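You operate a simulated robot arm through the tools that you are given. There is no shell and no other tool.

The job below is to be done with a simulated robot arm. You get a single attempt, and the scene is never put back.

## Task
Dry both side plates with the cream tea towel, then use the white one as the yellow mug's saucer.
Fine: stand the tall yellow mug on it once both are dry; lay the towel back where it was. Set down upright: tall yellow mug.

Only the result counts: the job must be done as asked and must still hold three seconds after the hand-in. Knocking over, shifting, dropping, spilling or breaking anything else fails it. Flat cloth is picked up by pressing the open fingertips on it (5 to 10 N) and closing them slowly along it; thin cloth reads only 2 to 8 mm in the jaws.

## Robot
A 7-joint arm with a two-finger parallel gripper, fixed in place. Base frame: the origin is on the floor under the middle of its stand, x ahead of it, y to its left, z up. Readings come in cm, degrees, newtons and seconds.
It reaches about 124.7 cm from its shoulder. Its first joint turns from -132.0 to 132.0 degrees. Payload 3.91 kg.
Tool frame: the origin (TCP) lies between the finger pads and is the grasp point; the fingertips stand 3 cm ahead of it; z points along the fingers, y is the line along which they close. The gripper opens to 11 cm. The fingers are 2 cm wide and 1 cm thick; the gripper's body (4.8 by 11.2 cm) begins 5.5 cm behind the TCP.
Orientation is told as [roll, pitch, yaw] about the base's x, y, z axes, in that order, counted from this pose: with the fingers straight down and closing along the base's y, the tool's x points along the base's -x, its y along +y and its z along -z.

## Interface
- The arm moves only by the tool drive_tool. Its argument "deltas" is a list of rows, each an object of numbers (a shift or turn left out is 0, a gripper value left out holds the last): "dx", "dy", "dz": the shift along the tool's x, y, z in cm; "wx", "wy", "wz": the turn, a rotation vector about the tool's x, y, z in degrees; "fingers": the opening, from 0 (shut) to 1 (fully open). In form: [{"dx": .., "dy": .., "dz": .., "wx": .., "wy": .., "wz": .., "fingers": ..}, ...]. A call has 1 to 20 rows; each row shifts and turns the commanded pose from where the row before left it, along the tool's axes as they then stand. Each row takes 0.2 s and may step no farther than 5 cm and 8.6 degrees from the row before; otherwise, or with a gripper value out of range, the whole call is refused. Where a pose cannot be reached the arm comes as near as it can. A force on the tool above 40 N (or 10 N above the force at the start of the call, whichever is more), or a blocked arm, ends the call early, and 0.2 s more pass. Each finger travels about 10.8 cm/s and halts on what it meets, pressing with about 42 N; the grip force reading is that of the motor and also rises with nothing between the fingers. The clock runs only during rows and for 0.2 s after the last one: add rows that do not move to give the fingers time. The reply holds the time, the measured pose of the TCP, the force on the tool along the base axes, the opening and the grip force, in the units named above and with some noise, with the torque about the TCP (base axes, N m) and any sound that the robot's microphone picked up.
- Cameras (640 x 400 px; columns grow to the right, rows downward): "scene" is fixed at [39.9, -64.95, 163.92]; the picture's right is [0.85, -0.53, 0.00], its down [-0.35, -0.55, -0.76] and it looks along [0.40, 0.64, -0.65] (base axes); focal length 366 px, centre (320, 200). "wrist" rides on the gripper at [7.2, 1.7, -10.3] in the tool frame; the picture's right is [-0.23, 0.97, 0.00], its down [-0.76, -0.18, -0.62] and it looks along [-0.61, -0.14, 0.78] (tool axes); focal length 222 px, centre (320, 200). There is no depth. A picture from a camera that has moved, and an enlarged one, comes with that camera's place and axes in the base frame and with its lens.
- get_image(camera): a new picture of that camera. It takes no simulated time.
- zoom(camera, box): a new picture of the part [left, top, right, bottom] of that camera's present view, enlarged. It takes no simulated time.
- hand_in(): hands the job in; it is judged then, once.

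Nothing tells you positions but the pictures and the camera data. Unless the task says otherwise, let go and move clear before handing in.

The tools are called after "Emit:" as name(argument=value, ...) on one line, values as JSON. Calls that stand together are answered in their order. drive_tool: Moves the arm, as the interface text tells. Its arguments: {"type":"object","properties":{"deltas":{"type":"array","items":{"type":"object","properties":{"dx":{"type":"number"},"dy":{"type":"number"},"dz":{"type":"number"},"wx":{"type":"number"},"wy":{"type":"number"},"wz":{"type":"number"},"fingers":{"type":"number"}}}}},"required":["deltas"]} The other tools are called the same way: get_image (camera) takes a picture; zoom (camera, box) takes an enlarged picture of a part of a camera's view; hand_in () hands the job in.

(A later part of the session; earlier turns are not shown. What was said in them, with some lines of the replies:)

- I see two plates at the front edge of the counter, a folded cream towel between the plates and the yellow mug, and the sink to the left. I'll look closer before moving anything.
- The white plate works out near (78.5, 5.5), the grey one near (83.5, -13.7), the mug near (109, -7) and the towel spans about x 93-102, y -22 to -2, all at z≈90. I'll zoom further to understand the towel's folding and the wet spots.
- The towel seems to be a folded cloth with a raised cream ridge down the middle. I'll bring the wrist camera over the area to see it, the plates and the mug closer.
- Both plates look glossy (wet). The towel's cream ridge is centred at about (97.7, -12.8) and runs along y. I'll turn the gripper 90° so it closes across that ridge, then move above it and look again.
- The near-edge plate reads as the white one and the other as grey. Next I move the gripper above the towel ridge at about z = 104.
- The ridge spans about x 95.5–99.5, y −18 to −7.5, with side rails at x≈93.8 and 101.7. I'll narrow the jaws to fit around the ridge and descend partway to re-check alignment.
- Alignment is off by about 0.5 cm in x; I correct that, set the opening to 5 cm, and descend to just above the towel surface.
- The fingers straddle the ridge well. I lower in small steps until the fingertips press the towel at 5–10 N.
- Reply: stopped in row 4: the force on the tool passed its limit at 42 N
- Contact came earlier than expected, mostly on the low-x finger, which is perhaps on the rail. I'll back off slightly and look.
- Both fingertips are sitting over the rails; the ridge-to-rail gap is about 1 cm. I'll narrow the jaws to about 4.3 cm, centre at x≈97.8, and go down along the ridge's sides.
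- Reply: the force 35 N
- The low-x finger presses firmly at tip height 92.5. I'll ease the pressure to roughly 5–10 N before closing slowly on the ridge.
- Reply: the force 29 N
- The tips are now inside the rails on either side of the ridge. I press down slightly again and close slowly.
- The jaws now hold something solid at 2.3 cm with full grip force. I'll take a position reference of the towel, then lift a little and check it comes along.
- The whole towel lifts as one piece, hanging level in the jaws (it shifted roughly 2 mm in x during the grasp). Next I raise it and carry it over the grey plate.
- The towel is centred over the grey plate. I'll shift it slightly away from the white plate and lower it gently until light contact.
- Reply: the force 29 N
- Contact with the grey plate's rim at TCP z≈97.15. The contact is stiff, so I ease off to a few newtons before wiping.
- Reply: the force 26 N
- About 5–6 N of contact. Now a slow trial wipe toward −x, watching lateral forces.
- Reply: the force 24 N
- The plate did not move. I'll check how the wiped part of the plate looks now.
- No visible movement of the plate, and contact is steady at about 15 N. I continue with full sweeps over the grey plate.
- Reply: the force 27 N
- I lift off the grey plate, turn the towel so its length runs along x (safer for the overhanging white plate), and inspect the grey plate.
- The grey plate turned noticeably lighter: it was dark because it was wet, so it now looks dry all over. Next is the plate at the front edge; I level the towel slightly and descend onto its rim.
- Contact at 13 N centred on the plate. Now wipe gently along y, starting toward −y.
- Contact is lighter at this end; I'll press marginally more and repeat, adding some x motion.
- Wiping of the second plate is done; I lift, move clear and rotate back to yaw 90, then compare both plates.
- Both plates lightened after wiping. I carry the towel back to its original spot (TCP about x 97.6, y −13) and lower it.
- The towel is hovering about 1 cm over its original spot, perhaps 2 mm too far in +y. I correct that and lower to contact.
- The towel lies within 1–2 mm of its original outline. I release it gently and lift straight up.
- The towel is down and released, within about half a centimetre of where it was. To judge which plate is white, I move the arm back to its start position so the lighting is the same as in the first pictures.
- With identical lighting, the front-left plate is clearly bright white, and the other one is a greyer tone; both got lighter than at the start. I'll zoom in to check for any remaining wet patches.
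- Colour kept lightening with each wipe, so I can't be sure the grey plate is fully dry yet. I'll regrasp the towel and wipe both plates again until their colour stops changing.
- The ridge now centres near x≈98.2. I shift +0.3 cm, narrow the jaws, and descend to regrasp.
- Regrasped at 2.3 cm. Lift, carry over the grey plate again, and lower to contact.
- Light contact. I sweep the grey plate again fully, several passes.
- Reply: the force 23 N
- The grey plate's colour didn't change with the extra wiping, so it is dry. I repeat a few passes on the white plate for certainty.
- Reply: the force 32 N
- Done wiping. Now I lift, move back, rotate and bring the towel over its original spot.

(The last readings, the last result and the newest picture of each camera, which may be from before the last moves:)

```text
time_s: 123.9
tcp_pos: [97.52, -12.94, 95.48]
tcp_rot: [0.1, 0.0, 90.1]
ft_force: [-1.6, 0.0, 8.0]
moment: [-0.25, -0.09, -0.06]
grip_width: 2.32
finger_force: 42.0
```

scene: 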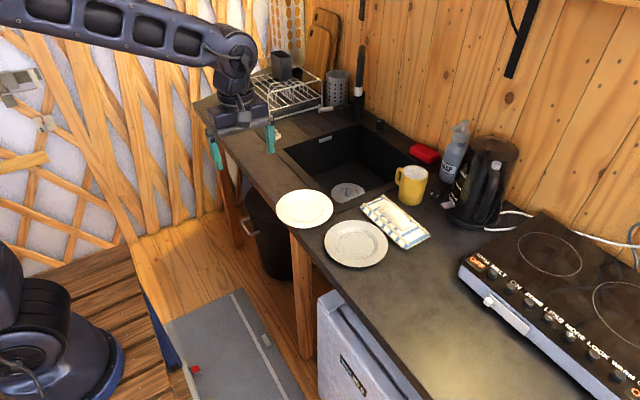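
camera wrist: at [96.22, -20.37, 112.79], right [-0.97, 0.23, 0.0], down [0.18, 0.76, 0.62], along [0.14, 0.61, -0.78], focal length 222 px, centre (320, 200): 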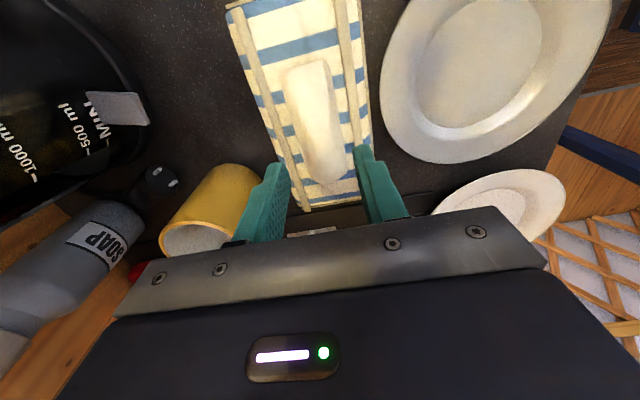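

Touching with about 8 N. I ease off, open just a little in small steps, and check before lifting.

Emit:
drive_tool(deltas=[{"dz": -0.05}, {"fingers": 0.22}, {"fingers": 0.24}, {"fingers": 0.26}, {"fingers": 0.28}, {}])

Emit:
zoom(camera="scene", box=[350, 190, 430, 255])

```text
time_s: 125.3
tcp_pos: [97.5, -12.84, 95.45]
tcp_rot: [0.1, -0.1, 90.0]
ft_force: [-2.2, -0.2, 5.9]
moment: [0.02, -0.03, 0.0]
grip_width: 2.98
finger_force: 0.0
```

```text
6.15 times, centred on (390, 222) of scene
camera zoom: at [39.9, -64.95, 163.92], right [0.85, -0.53, 0.0], down [-0.35, -0.55, -0.76], along [0.4, 0.64, -0.65], focal length 2250 px, centre (-111, 62)
```

zoom: 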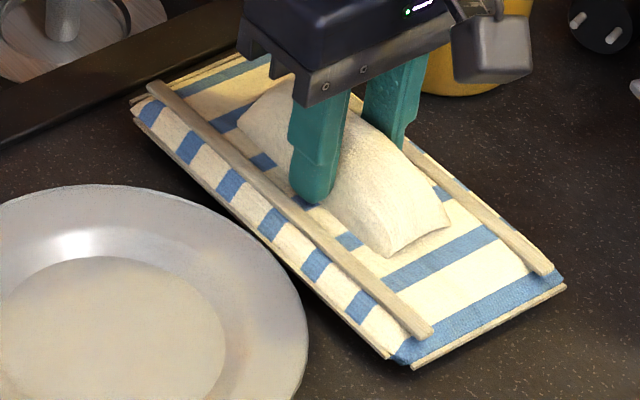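

The towel is within about 2 mm of its original place. Lift straight up.

Emit:
drive_tool(deltas=[{"dz": -0.1}, {"dz": -0.3}, {"dz": -0.6}, {"dz": -1.5}, {"dz": -3}, {"dz": -4}, {"dz": -4}, {"dz": -3}, {}])

Emit:
zoom(camera="scene", box=[350, 190, 430, 255])

Emit:
get_image(camera="wrist")

Emit:
get_image(camera="scene")

```text
time_s: 127.3
tcp_pos: [97.66, -13.07, 112.13]
tcp_rot: [0.0, -0.1, 90.0]
ft_force: [-0.8, 0.2, 0.2]
moment: [0.01, -0.01, 0.04]
grip_width: 3.08
finger_force: 0.0
```

```text
6.15 times, centred on (390, 222) of scene
camera zoom: at [39.9, -64.95, 163.92], right [0.85, -0.53, 0.0], down [-0.35, -0.55, -0.76], along [0.4, 0.64, -0.65], focal length 2250 px, centre (-111, 62)
```

zoom: 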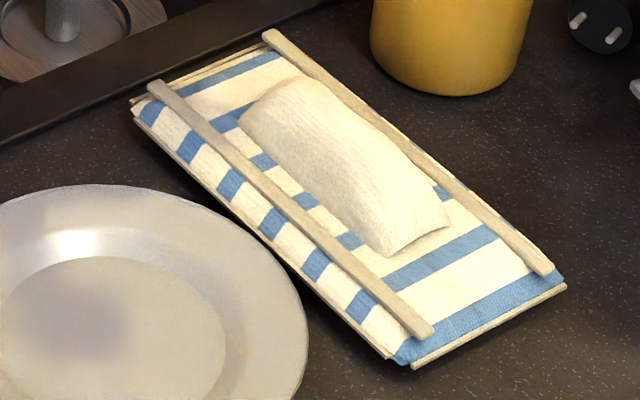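

```text
taken
camera wrist: at [96.01, -20.6, 122.44], right [-0.97, 0.23, 0.0], down [0.18, 0.76, 0.62], along [0.14, 0.61, -0.78], focal length 222 px, centre (320, 200)
```

wrist: 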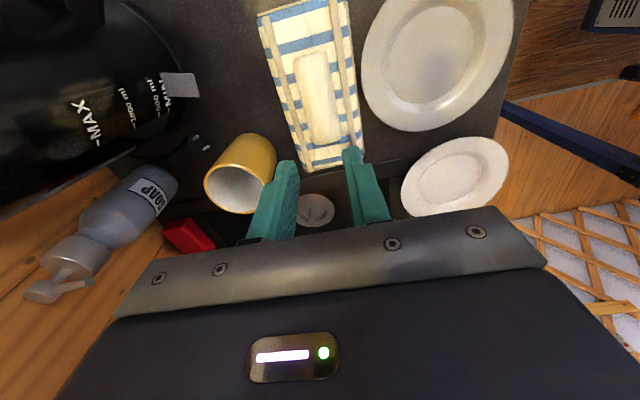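

```text
taken
```

scene: 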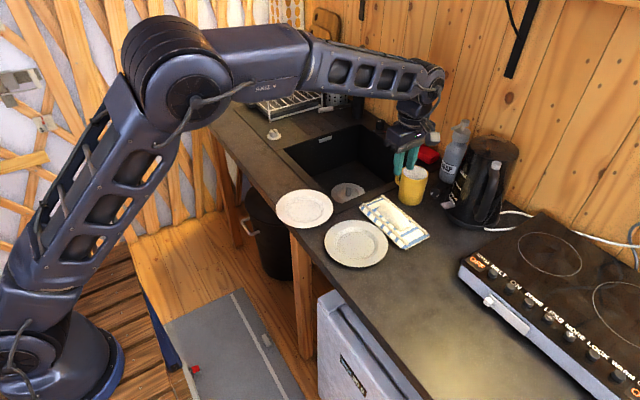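

The towel is back in place. Now I locate the mug precisely with the wrist camera.

Emit:
zoom(camera="wrist", box=[180, 115, 300, 225])

Emit:
zoom(camera="scene", box=[380, 130, 450, 215])

```text
3.64 times, centred on (240, 170) of wrist
camera zoom: at [96.01, -20.6, 122.44], right [-0.97, 0.23, 0.0], down [0.18, 0.76, 0.62], along [0.14, 0.61, -0.78], focal length 808 px, centre (611, 309)
```

zoom: 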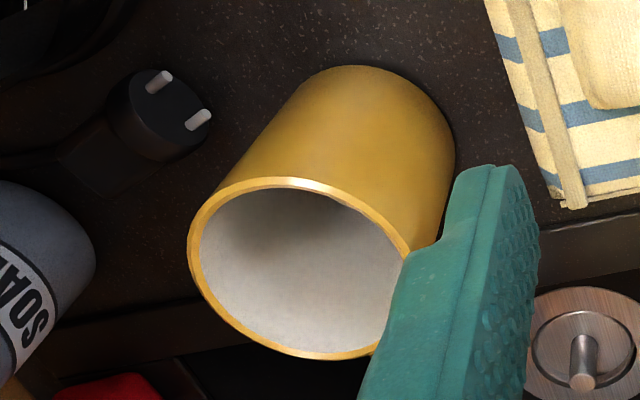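

```text
4.71 times, centred on (415, 172) of scene
camera zoom: at [39.9, -64.95, 163.92], right [0.85, -0.53, 0.0], down [-0.35, -0.55, -0.76], along [0.4, 0.64, -0.65], focal length 1720 px, centre (-127, 329)
```

zoom: 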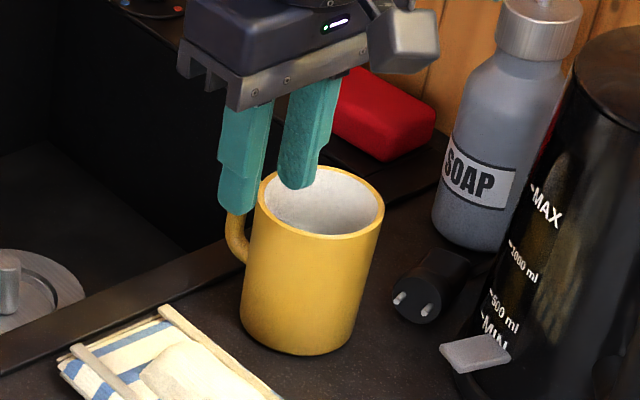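

The mug's rim is around (110, −6.5, 99.5), about 8 cm wide, with the handle pointing toward roughly (−x, +y). I'll turn the gripper to close across the mug perpendicular to the handle (yaw ≈ −63), keeping the camera over the sink side.

Emit:
drive_tool(deltas=[{"dz": -1.5, "fingers": 1, "wz": 8.05}, {"dz": -1.5, "wz": 8.05}, {"wz": 8.05}, {"wz": 8.05}, {"wz": 8.05}, {"wz": 8.05}, {"wz": 8.05}, {"wz": 8.05}, {"wz": 8.05}, {"wz": 8.05}, {"wz": 8.05}, {"wz": 8.05}, {"wz": 8.05}, {"wz": 8.05}, {"wz": 8.05}, {"wz": 8.05}, {"wz": 8.05}, {"wz": 8.05}, {"wz": 8.05}, {}])

Emit:
get_image(camera="wrist")

Emit:
get_image(camera="scene")

```text
time_s: 131.5
tcp_pos: [97.68, -13.02, 114.93]
tcp_rot: [-0.1, 0.1, -62.9]
ft_force: [0.2, 0.4, -0.1]
moment: [0.01, 0.04, -0.02]
grip_width: 11.0
finger_force: 0.1
```

```text
taken
camera wrist: at [95.99, -5.91, 125.34], right [0.97, 0.24, 0.0], down [0.19, -0.76, 0.62], along [0.15, -0.61, -0.78], focal length 222 px, centre (320, 200)
```

wrist: 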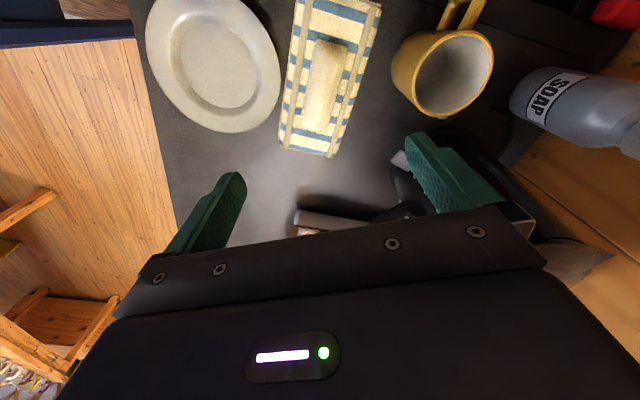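

```text
taken
```

scene: 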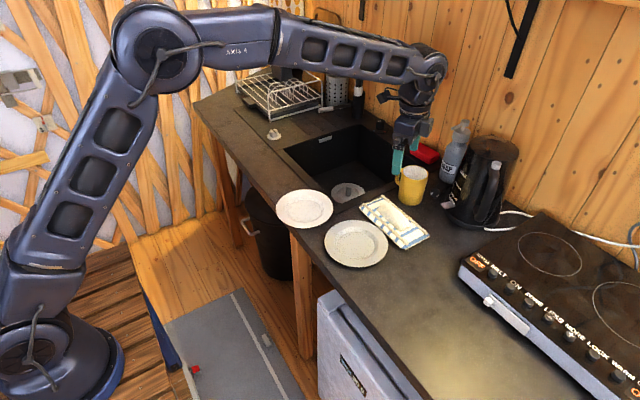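

Emit:
zoom(camera="wrist", box=[370, 0, 510, 130])

```text
3.08 times, centred on (440, 65) of wrist
camera zoom: at [95.99, -5.91, 125.34], right [0.97, 0.24, 0.0], down [0.19, -0.76, 0.62], along [0.15, -0.61, -0.78], focal length 684 px, centre (-49, 615)
```

zoom: 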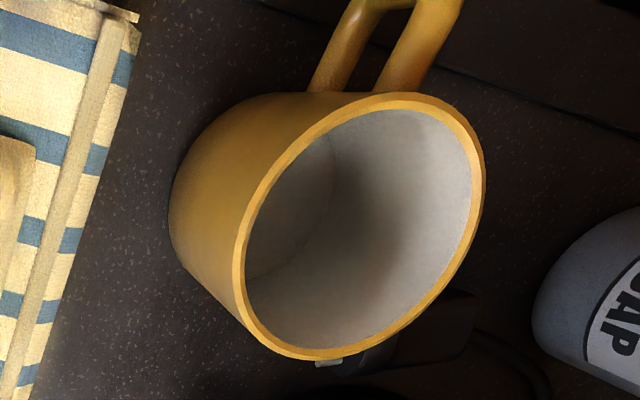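

The mug centre is at about (110.15, −6.35), rim z≈99.5, with the handle pointing along +y. The current yaw works, so I move over the mug and check alignment before descending.

Emit:
drive_tool(deltas=[{"dx": 0.07, "dy": 3.535}, {"dx": 0.07, "dy": 3.535}, {"dx": 0.07, "dy": 3.535}, {"dx": 0.07, "dy": 3.535}, {"dz": 2.5}, {"dz": 2.5}, {"dz": 2}, {}])

Emit:
get_image(camera="wrist")

Emit:
zoom(camera="scene", box=[360, 110, 480, 220])

```text
time_s: 133.3
tcp_pos: [110.16, -6.17, 107.9]
tcp_rot: [0.0, 0.0, -62.9]
ft_force: [0.0, -0.1, 0.1]
moment: [-0.02, 0.04, -0.03]
grip_width: 11.0
finger_force: 0.0
```

```text
taken
camera wrist: at [108.54, 0.88, 118.24], right [0.97, 0.24, 0.0], down [0.19, -0.76, 0.62], along [0.15, -0.61, -0.78], focal length 222 px, centre (320, 200)
```

wrist: 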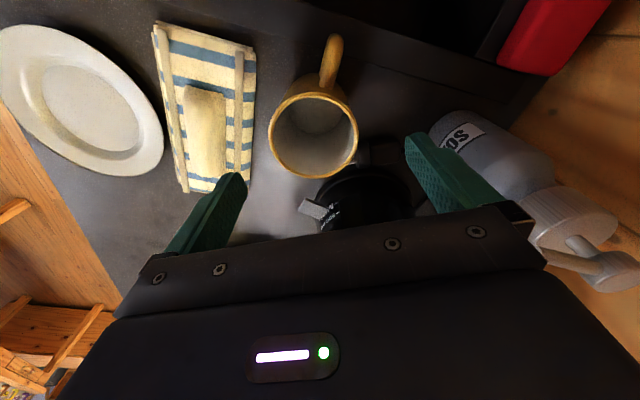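

```text
3.64 times, centred on (420, 165) of scene
camera zoom: at [39.9, -64.95, 163.92], right [0.85, -0.53, 0.0], down [-0.35, -0.55, -0.76], along [0.4, 0.64, -0.65], focal length 1329 px, centre (-44, 327)
```

zoom: 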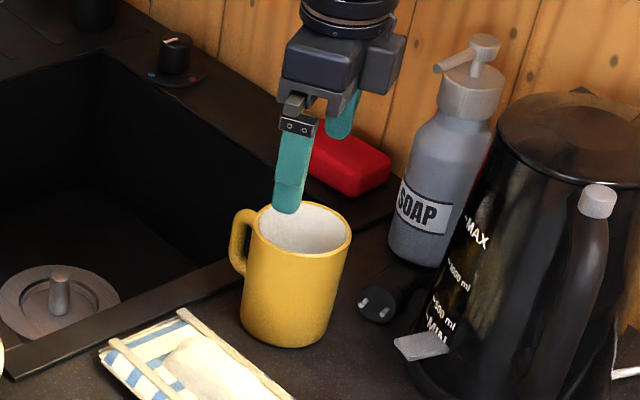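

Emit:
zoom(camera="wrist", box=[240, 20, 400, 190])

```text
2.35 times, centred on (320, 105) of wrist
camera zoom: at [108.54, 0.88, 118.24], right [0.97, 0.24, 0.0], down [0.19, -0.76, 0.62], along [0.15, -0.61, -0.78], focal length 523 px, centre (320, 424)
```

zoom: 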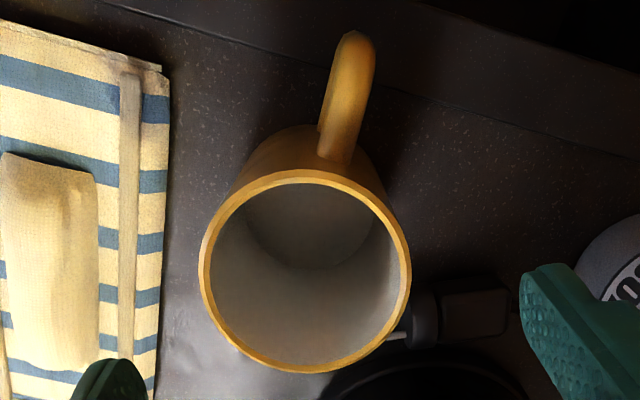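

The closer view puts the mug centre at about (109.95, −6.7). I correct for that and descend with open jaws around the mug.

Emit:
drive_tool(deltas=[{"dx": -0.35, "dy": -0.4, "dz": 1}, {"dz": 2}, {"dz": 2}, {"dz": 2}, {}])

Emit:
get_image(camera="wrist")

Emit:
zoom(camera="scene", box=[360, 110, 480, 220])

```text
time_s: 134.5
tcp_pos: [109.93, -6.84, 100.84]
tcp_rot: [-0.1, 0.0, -62.9]
ft_force: [-0.3, 0.4, -0.6]
moment: [0.01, 0.01, 0.02]
grip_width: 10.97
finger_force: 0.1
```

```text
taken
camera wrist: at [108.22, 0.24, 111.27], right [0.97, 0.24, 0.0], down [0.19, -0.76, 0.62], along [0.15, -0.61, -0.78], focal length 222 px, centre (320, 200)
```

wrist: 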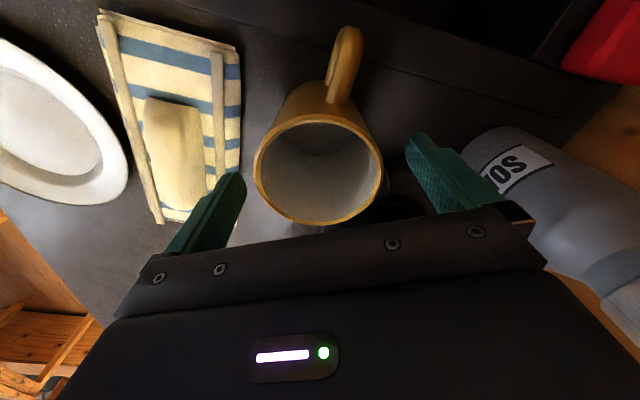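

```text
3.64 times, centred on (420, 165) of scene
camera zoom: at [39.9, -64.95, 163.92], right [0.85, -0.53, 0.0], down [-0.35, -0.55, -0.76], along [0.4, 0.64, -0.65], focal length 1329 px, centre (-44, 327)
```

zoom: 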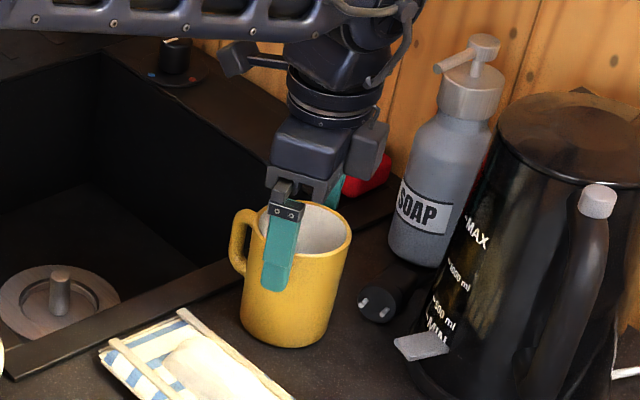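

The mug is centred between the fingers. I descend the rest of the way and close gently.

Emit:
drive_tool(deltas=[{"dz": 1.5}, {"dz": 1.5}, {"dz": 1.2}, {}])

Emit:
zoom(camera="scene", box=[370, 130, 460, 220])

```text
time_s: 135.5
tcp_pos: [109.96, -6.83, 96.7]
tcp_rot: [0.0, 0.0, -63.0]
ft_force: [-0.5, -1.0, 0.5]
moment: [0.01, 0.0, 0.03]
grip_width: 11.02
finger_force: 0.0
```

```text
4.44 times, centred on (415, 175) of scene
camera zoom: at [39.9, -64.95, 163.92], right [0.85, -0.53, 0.0], down [-0.35, -0.55, -0.76], along [0.4, 0.64, -0.65], focal length 1625 px, centre (-102, 311)
```

zoom: 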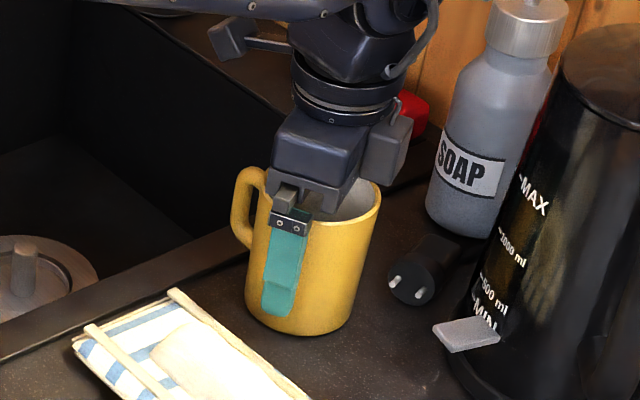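

Emit:
drive_tool(deltas=[{"fingers": 0.9}, {"fingers": 0.85}, {"fingers": 0.8}, {"fingers": 0.77}, {"fingers": 0.75}, {"fingers": 0.73}, {"fingers": 0.71}, {"fingers": 0.69}, {"fingers": 0.65}, {}])

Emit:
zoom(camera="scene", box=[370, 130, 460, 220])

Emit:
get_image(camera="wrist")

```text
time_s: 137.7
tcp_pos: [109.99, -6.89, 96.68]
tcp_rot: [-0.2, 0.0, -63.0]
ft_force: [0.0, -2.1, 0.6]
moment: [0.01, -0.03, 0.01]
grip_width: 7.6
finger_force: 42.4
```

```text
4.44 times, centred on (415, 175) of scene
camera zoom: at [39.9, -64.95, 163.92], right [0.85, -0.53, 0.0], down [-0.35, -0.55, -0.76], along [0.4, 0.64, -0.65], focal length 1625 px, centre (-102, 311)
```

zoom: 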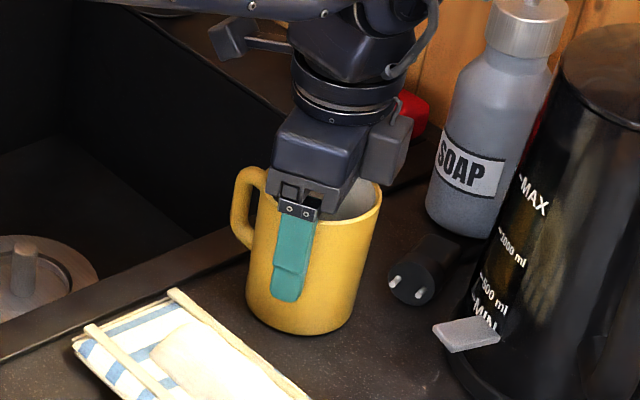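

```text
taken
camera wrist: at [108.24, 0.22, 107.15], right [0.97, 0.24, 0.0], down [0.19, -0.76, 0.62], along [0.15, -0.61, -0.78], focal length 222 px, centre (320, 200)
```

wrist: 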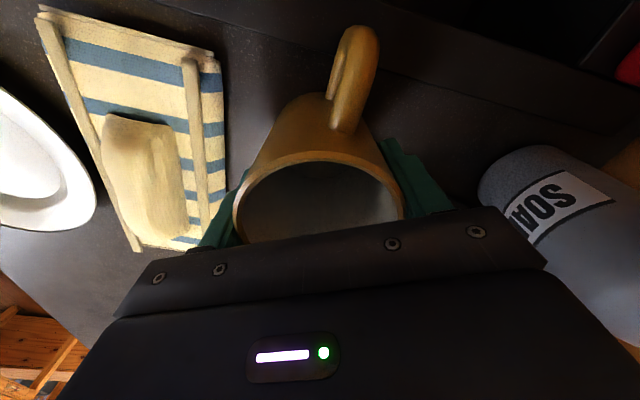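

Gripped at 7.6 cm. I lift slowly and check.

Emit:
drive_tool(deltas=[{"dz": -0.5}, {"dz": -1}, {"dz": -2}, {"dz": -2.5}, {"dz": -2.5}, {}])

Emit:
zoom(camera="scene", box=[340, 100, 480, 240])

Emit:
get_image(camera="wrist")

```text
time_s: 139.1
tcp_pos: [110.05, -6.69, 105.24]
tcp_rot: [-0.1, 0.0, -63.0]
ft_force: [-1.3, 0.6, -3.1]
moment: [-0.06, -0.02, 0.01]
grip_width: 7.61
finger_force: 42.2
```

```text
2.86 times, centred on (410, 170) of scene
camera zoom: at [39.9, -64.95, 163.92], right [0.85, -0.53, 0.0], down [-0.35, -0.55, -0.76], along [0.4, 0.64, -0.65], focal length 1045 px, centre (63, 286)
```

zoom: 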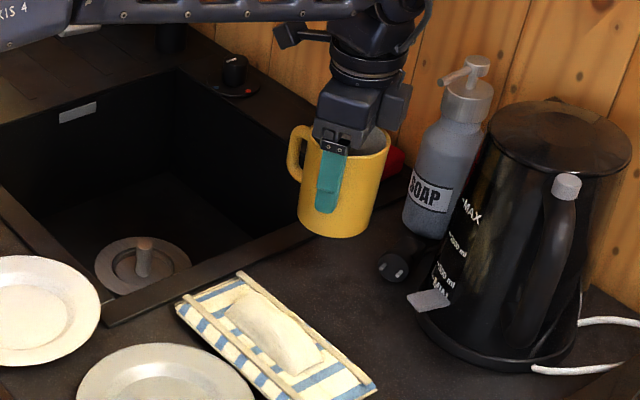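

```text
taken
camera wrist: at [108.31, 0.36, 115.58], right [0.97, 0.24, 0.0], down [0.19, -0.76, 0.62], along [0.15, -0.61, -0.78], focal length 222 px, centre (320, 200)
```

wrist: 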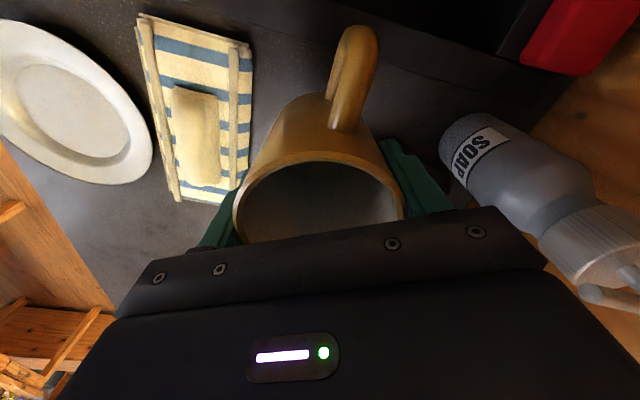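

The mug is lifted and upright (~0.3 kg). I carry it over the white plate's centre at roughly (78.8, 5.8).

Emit:
drive_tool(deltas=[{"dx": 1.2, "dy": -1.05}, {"dx": 2.124, "dy": -1.849}, {"dx": 2.124, "dy": -1.849}, {"dx": 2.124, "dy": -1.849}, {"dx": 2.124, "dy": -1.849}, {"dx": 2.124, "dy": -1.849}, {"dx": 2.124, "dy": -1.849}, {"dx": 2.124, "dy": -1.849}, {"dx": 2.124, "dy": -1.849}, {"dx": 2.124, "dy": -1.849}, {"dx": 2.124, "dy": -1.849}, {"dx": 2.124, "dy": -1.849}, {"dx": 0.92, "dy": -0.8}, {}])

Emit:
get_image(camera="wrist")

Emit:
zoom(camera="scene", box=[250, 120, 370, 250])

```text
time_s: 142.1
tcp_pos: [78.65, 5.82, 105.44]
tcp_rot: [-0.1, 0.0, -62.9]
ft_force: [-0.1, 0.1, -2.8]
moment: [-0.05, 0.01, 0.01]
grip_width: 7.58
finger_force: 42.4
```

```text
taken
camera wrist: at [76.91, 12.81, 115.77], right [0.97, 0.24, 0.0], down [0.19, -0.76, 0.62], along [0.15, -0.61, -0.78], focal length 222 px, centre (320, 200)
```

wrist: 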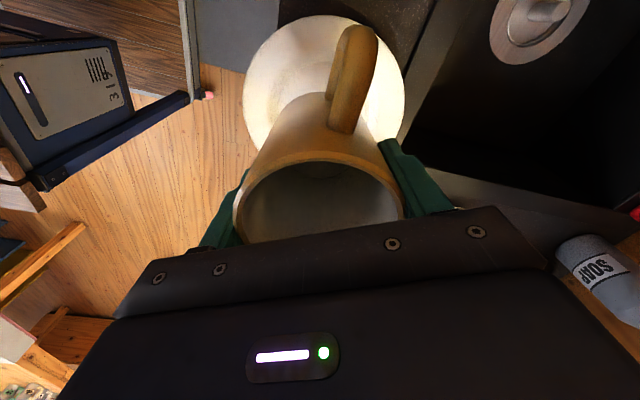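

```text
3.08 times, centred on (310, 185) of scene
camera zoom: at [39.9, -64.95, 163.92], right [0.85, -0.53, 0.0], down [-0.35, -0.55, -0.76], along [0.4, 0.64, -0.65], focal length 1125 px, centre (351, 246)
```

zoom: 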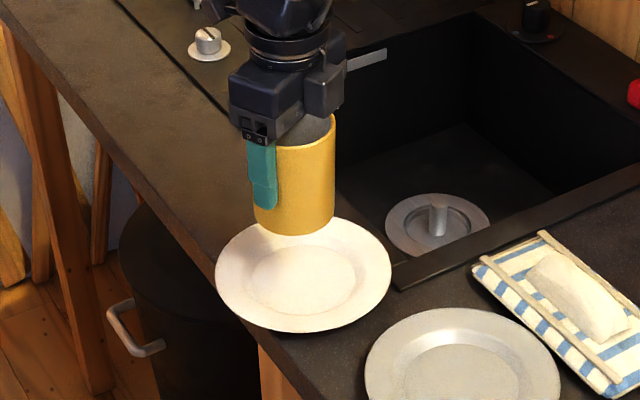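

Hovering above the plate. I lower to about 1.5 cm above it and verify centring.

Emit:
drive_tool(deltas=[{"dz": 1.5}, {"dz": 1.5}, {"dz": 1.5}, {"dz": 1.2}, {"dz": 0.8}, {}])

Emit:
get_image(camera="wrist")

Emit:
zoom(camera="scene", box=[265, 160, 345, 240])

```text
time_s: 143.5
tcp_pos: [78.61, 5.86, 98.79]
tcp_rot: [-0.1, -0.1, -62.9]
ft_force: [0.3, 0.1, -2.3]
moment: [-0.05, 0.02, -0.05]
grip_width: 7.55
finger_force: 42.4
```

```text
taken
camera wrist: at [76.92, 12.86, 109.18], right [0.97, 0.24, 0.0], down [0.19, -0.76, 0.62], along [0.15, -0.61, -0.78], focal length 222 px, centre (320, 200)
```

wrist: 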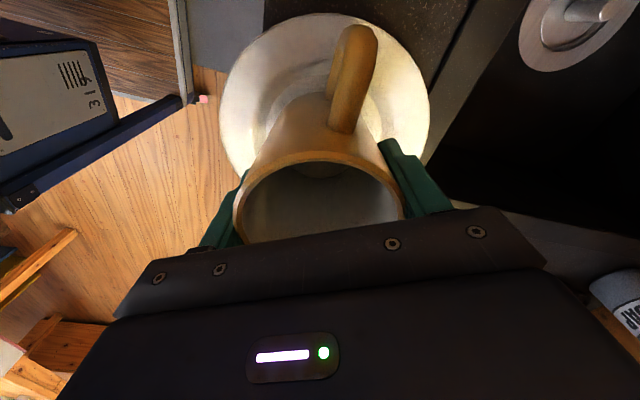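

```text
5.00 times, centred on (305, 200) of scene
camera zoom: at [39.9, -64.95, 163.92], right [0.85, -0.53, 0.0], down [-0.35, -0.55, -0.76], along [0.4, 0.64, -0.65], focal length 1828 px, centre (395, 200)
```

zoom: 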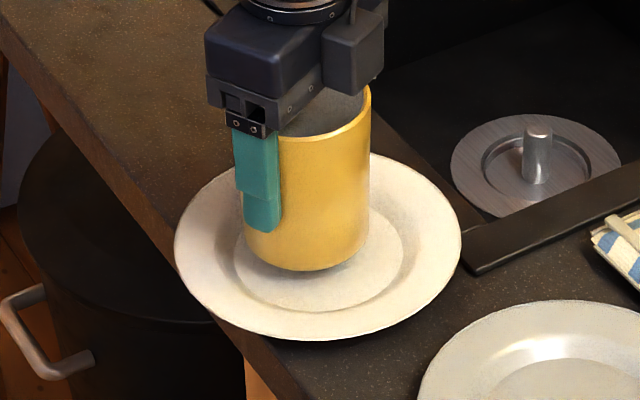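

Relative to the plate's well, the mug is about 0.6 cm too far toward −x. I shift it and lower a bit more to check again.

Emit:
drive_tool(deltas=[{"dx": -0.36, "dy": 0.49}, {"dz": 0.5}, {"dz": 0.3}, {}])

Emit:
zoom(camera="scene", box=[265, 160, 345, 240])

Emit:
zoom(camera="wrist", box=[200, 0, 450, 200])

```text
time_s: 144.5
tcp_pos: [79.23, 5.63, 98.11]
tcp_rot: [-0.1, 0.0, -63.0]
ft_force: [3.0, 1.1, 27.2]
moment: [0.0, 0.02, -0.3]
grip_width: 7.45
finger_force: 42.0
```

```text
5.00 times, centred on (305, 200) of scene
camera zoom: at [39.9, -64.95, 163.92], right [0.85, -0.53, 0.0], down [-0.35, -0.55, -0.76], along [0.4, 0.64, -0.65], focal length 1828 px, centre (395, 200)
```

zoom: 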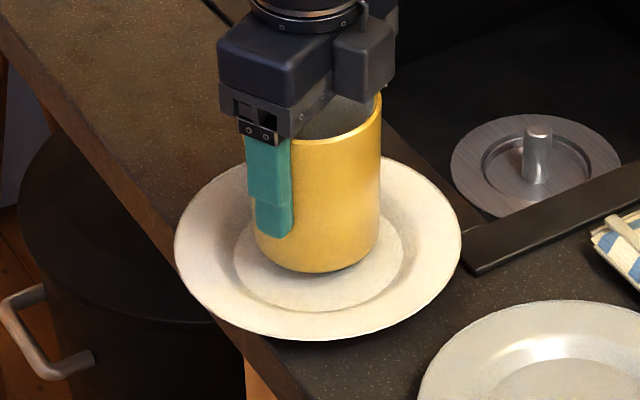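

```text
2.00 times, centred on (325, 100) of wrist
camera zoom: at [77.51, 12.71, 108.51], right [0.97, 0.24, 0.0], down [0.19, -0.76, 0.62], along [0.15, -0.6, -0.78], focal length 444 px, centre (310, 400)
```

zoom: 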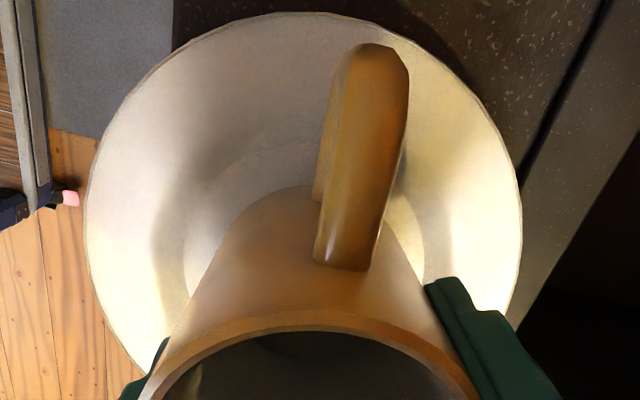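

The mug is already bearing on the plate, with the load centred under it (flat contact). I ease the pressing force before releasing.

Emit:
drive_tool(deltas=[{"dz": -0.1}, {}])

```text
time_s: 145.1
tcp_pos: [79.16, 5.66, 98.15]
tcp_rot: [-0.1, 0.0, -62.9]
ft_force: [6.3, 2.1, 19.8]
moment: [0.02, -0.18, -0.03]
grip_width: 7.43
finger_force: 42.7
```

Emit:
drive_tool(deltas=[{"dz": -0.08}, {}])

```text
time_s: 145.7
tcp_pos: [79.08, 5.72, 98.23]
tcp_rot: [-0.2, 0.1, -62.9]
ft_force: [1.6, 1.3, 7.3]
moment: [0.12, -0.13, -0.05]
grip_width: 7.42
finger_force: 42.1
```

Emit:
drive_tool(deltas=[{"dz": -0.04}, {}, {"fingers": 0.7}, {"fingers": 0.73}, {"fingers": 0.76}, {"fingers": 0.8}, {}])

Emit:
zoom(camera="scene", box=[265, 160, 345, 240])

Emit:
zoom(camera="wrist", box=[200, 0, 450, 200])

```text
time_s: 147.3
tcp_pos: [79.2, 5.65, 98.24]
tcp_rot: [-0.2, -0.1, -62.9]
ft_force: [0.0, -0.5, -0.4]
moment: [-0.01, -0.02, 0.0]
grip_width: 8.81
finger_force: 0.0
```

```text
5.00 times, centred on (305, 200) of scene
camera zoom: at [39.9, -64.95, 163.92], right [0.85, -0.53, 0.0], down [-0.35, -0.55, -0.76], along [0.4, 0.64, -0.65], focal length 1828 px, centre (395, 200)
```

zoom: 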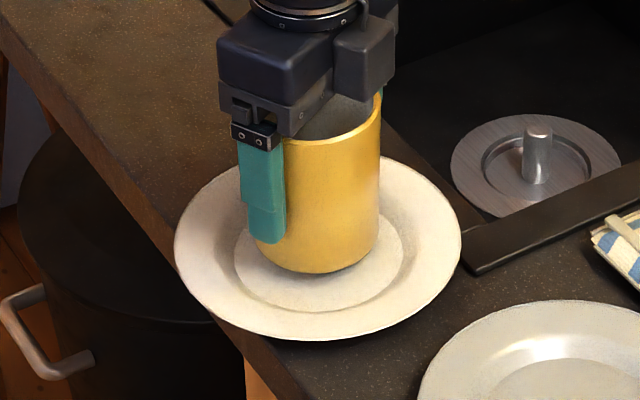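

```text
2.00 times, centred on (325, 100) of wrist
camera zoom: at [77.51, 12.71, 108.61], right [0.97, 0.24, 0.0], down [0.19, -0.76, 0.62], along [0.15, -0.61, -0.78], focal length 444 px, centre (310, 400)
```

zoom: 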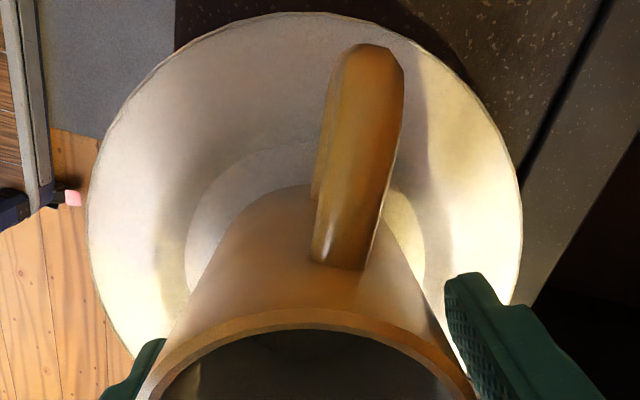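

The mug stands by itself without moving. I open fully and withdraw straight up, then away.

Emit:
drive_tool(deltas=[{"fingers": 0.9}, {"fingers": 1}, {}, {"dz": -1}, {"dz": -2}, {"dz": -3}, {"dz": -4}, {"dz": -4}, {"dz": -4}, {}])

Emit:
get_image(camera="wrist")

Emit:
zoom(camera="scene", box=[265, 160, 345, 240])

```text
time_s: 149.5
tcp_pos: [79.3, 5.75, 116.32]
tcp_rot: [-0.1, 0.0, -62.9]
ft_force: [-0.1, -1.1, -0.4]
moment: [0.0, -0.02, -0.01]
grip_width: 11.0
finger_force: 0.1
```

```text
taken
camera wrist: at [77.58, 12.76, 126.58], right [0.97, 0.24, 0.0], down [0.19, -0.76, 0.62], along [0.15, -0.61, -0.78], focal length 222 px, centre (320, 200)
```

wrist: 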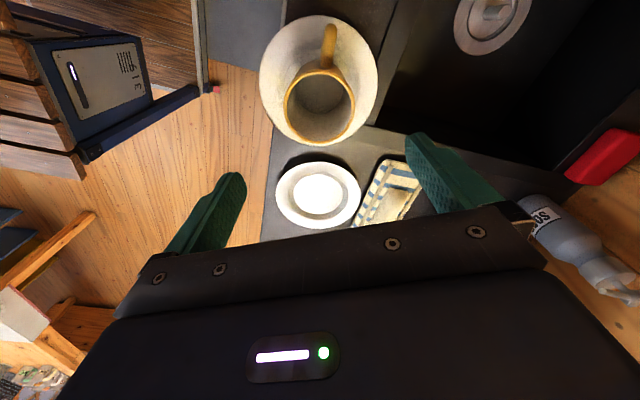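

```text
5.00 times, centred on (305, 200) of scene
camera zoom: at [39.9, -64.95, 163.92], right [0.85, -0.53, 0.0], down [-0.35, -0.55, -0.76], along [0.4, 0.64, -0.65], focal length 1828 px, centre (395, 200)
```

zoom: 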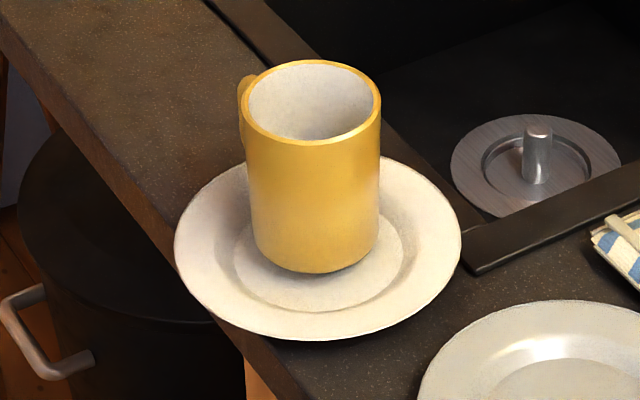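

The mug stands upright, centred on the white plate. I move the arm clear back toward its start position and do a final check of everything.

Emit:
drive_tool(deltas=[{"dx": 0.47, "dy": -3.57, "dz": -1}, {"dx": 0.47, "dy": -3.57, "dz": -1}, {"dx": 0.47, "dy": -3.57, "dz": -1}, {"dx": 0.47, "dy": -3.57, "dz": -1}, {"dx": 0.47, "dy": -3.57, "dz": -1}, {}])

Emit:
get_image(camera="scene")

Emit:
zoom(camera="scene", box=[260, 150, 460, 275])

Emit:
zoom(camera="scene", box=[350, 190, 430, 255])

Emit:
zoom(camera="scene", box=[180, 30, 420, 180])

```text
time_s: 150.9
tcp_pos: [62.07, -0.05, 121.23]
tcp_rot: [-0.1, 0.0, -62.9]
ft_force: [-0.3, -0.5, -0.5]
moment: [0.01, -0.01, -0.01]
grip_width: 11.0
finger_force: 0.0
```

```text
taken
```

scene: 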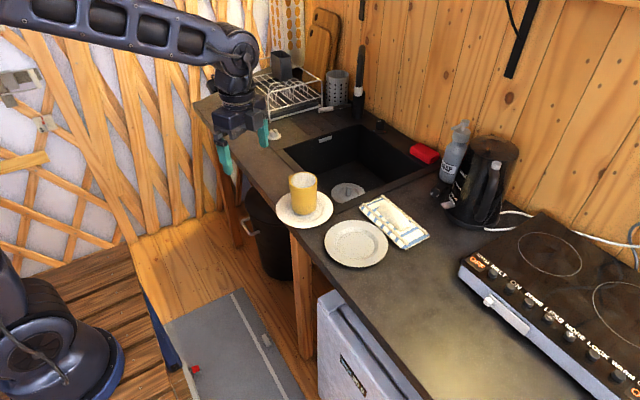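

```text
3.20 times, centred on (360, 212) of scene
camera zoom: at [39.9, -64.95, 163.92], right [0.85, -0.53, 0.0], down [-0.35, -0.55, -0.76], along [0.4, 0.64, -0.65], focal length 1170 px, centre (192, 160)
```

zoom: 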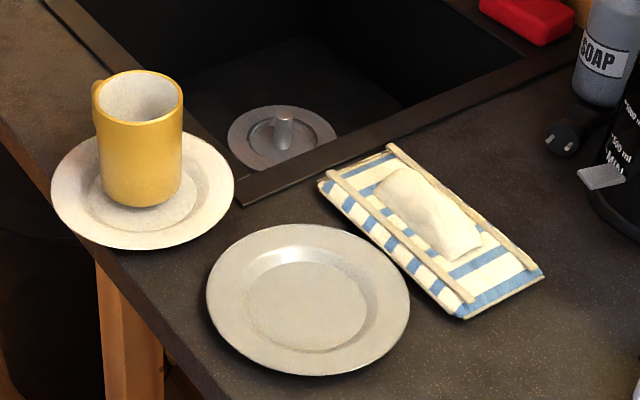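

```text
6.15 times, centred on (390, 222) of scene
camera zoom: at [39.9, -64.95, 163.92], right [0.85, -0.53, 0.0], down [-0.35, -0.55, -0.76], along [0.4, 0.64, -0.65], focal length 2250 px, centre (-111, 62)
```

zoom: 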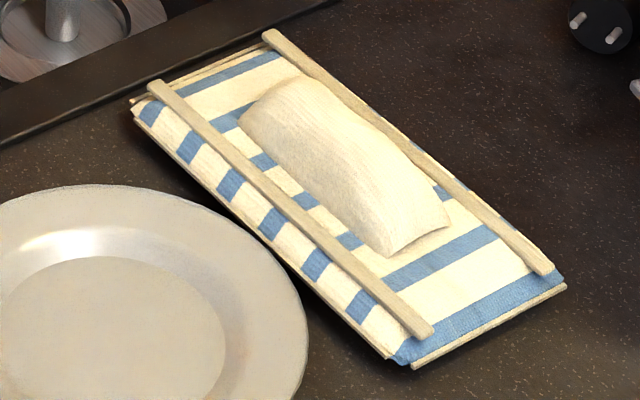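

```text
2.67 times, centred on (300, 105) of scene
camera zoom: at [39.9, -64.95, 163.92], right [0.85, -0.53, 0.0], down [-0.35, -0.55, -0.76], along [0.4, 0.64, -0.65], focal length 975 px, centre (373, 453)
```

zoom: 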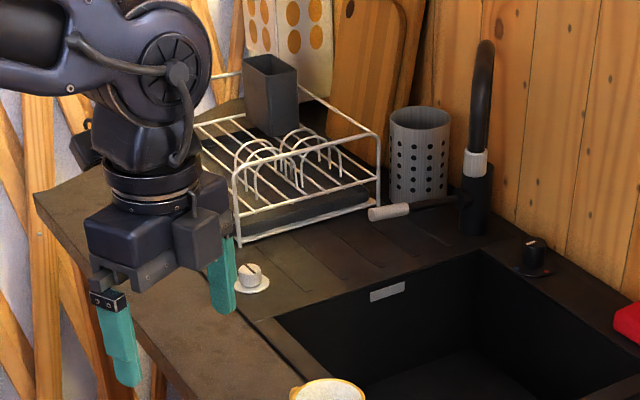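

Both plates are dry. The yellow mug stands upright on the white plate, and the towel is back within a few millimetres of where it lay. The grey plate is about 2 mm off its starting spot from the wiping; everything else I could see is undisturbed and the arm is clear, so I hand in.

Emit:
hand_in()

```text
The job is handed in.
```

I dried both side plates with the cream towel, and the tall yellow mug now stands upright on the white one. I've handed the job in; no verdict came back.

- **Drying:** I wiped both plates in two rounds. The grey plate got lighter in the first round and stayed the same shade in the second, so I took it as dry. The white plate got brighter too, but I didn't re-check it under the same lighting after its second round.
- **Which plate is white:** Once dry, the plate at the front edge was clearly the brighter of the two, so I used that one as the saucer. It still overhangs the counter edge by about 4 cm, as it did at the start.
- **Mug:** It sits within about 1 cm of the plate's centre and didn't move when I let go. In the pictures it seems to rest at rim height rather than down in the well, but the contact felt flat and centred.
- **Towel:** It is back within about 3 mm of where it lay.
- **Everything else:** The grey plate shifted about 2 mm while I wiped it. Nothing else in view looked disturbed, and the arm is clear of the counter.
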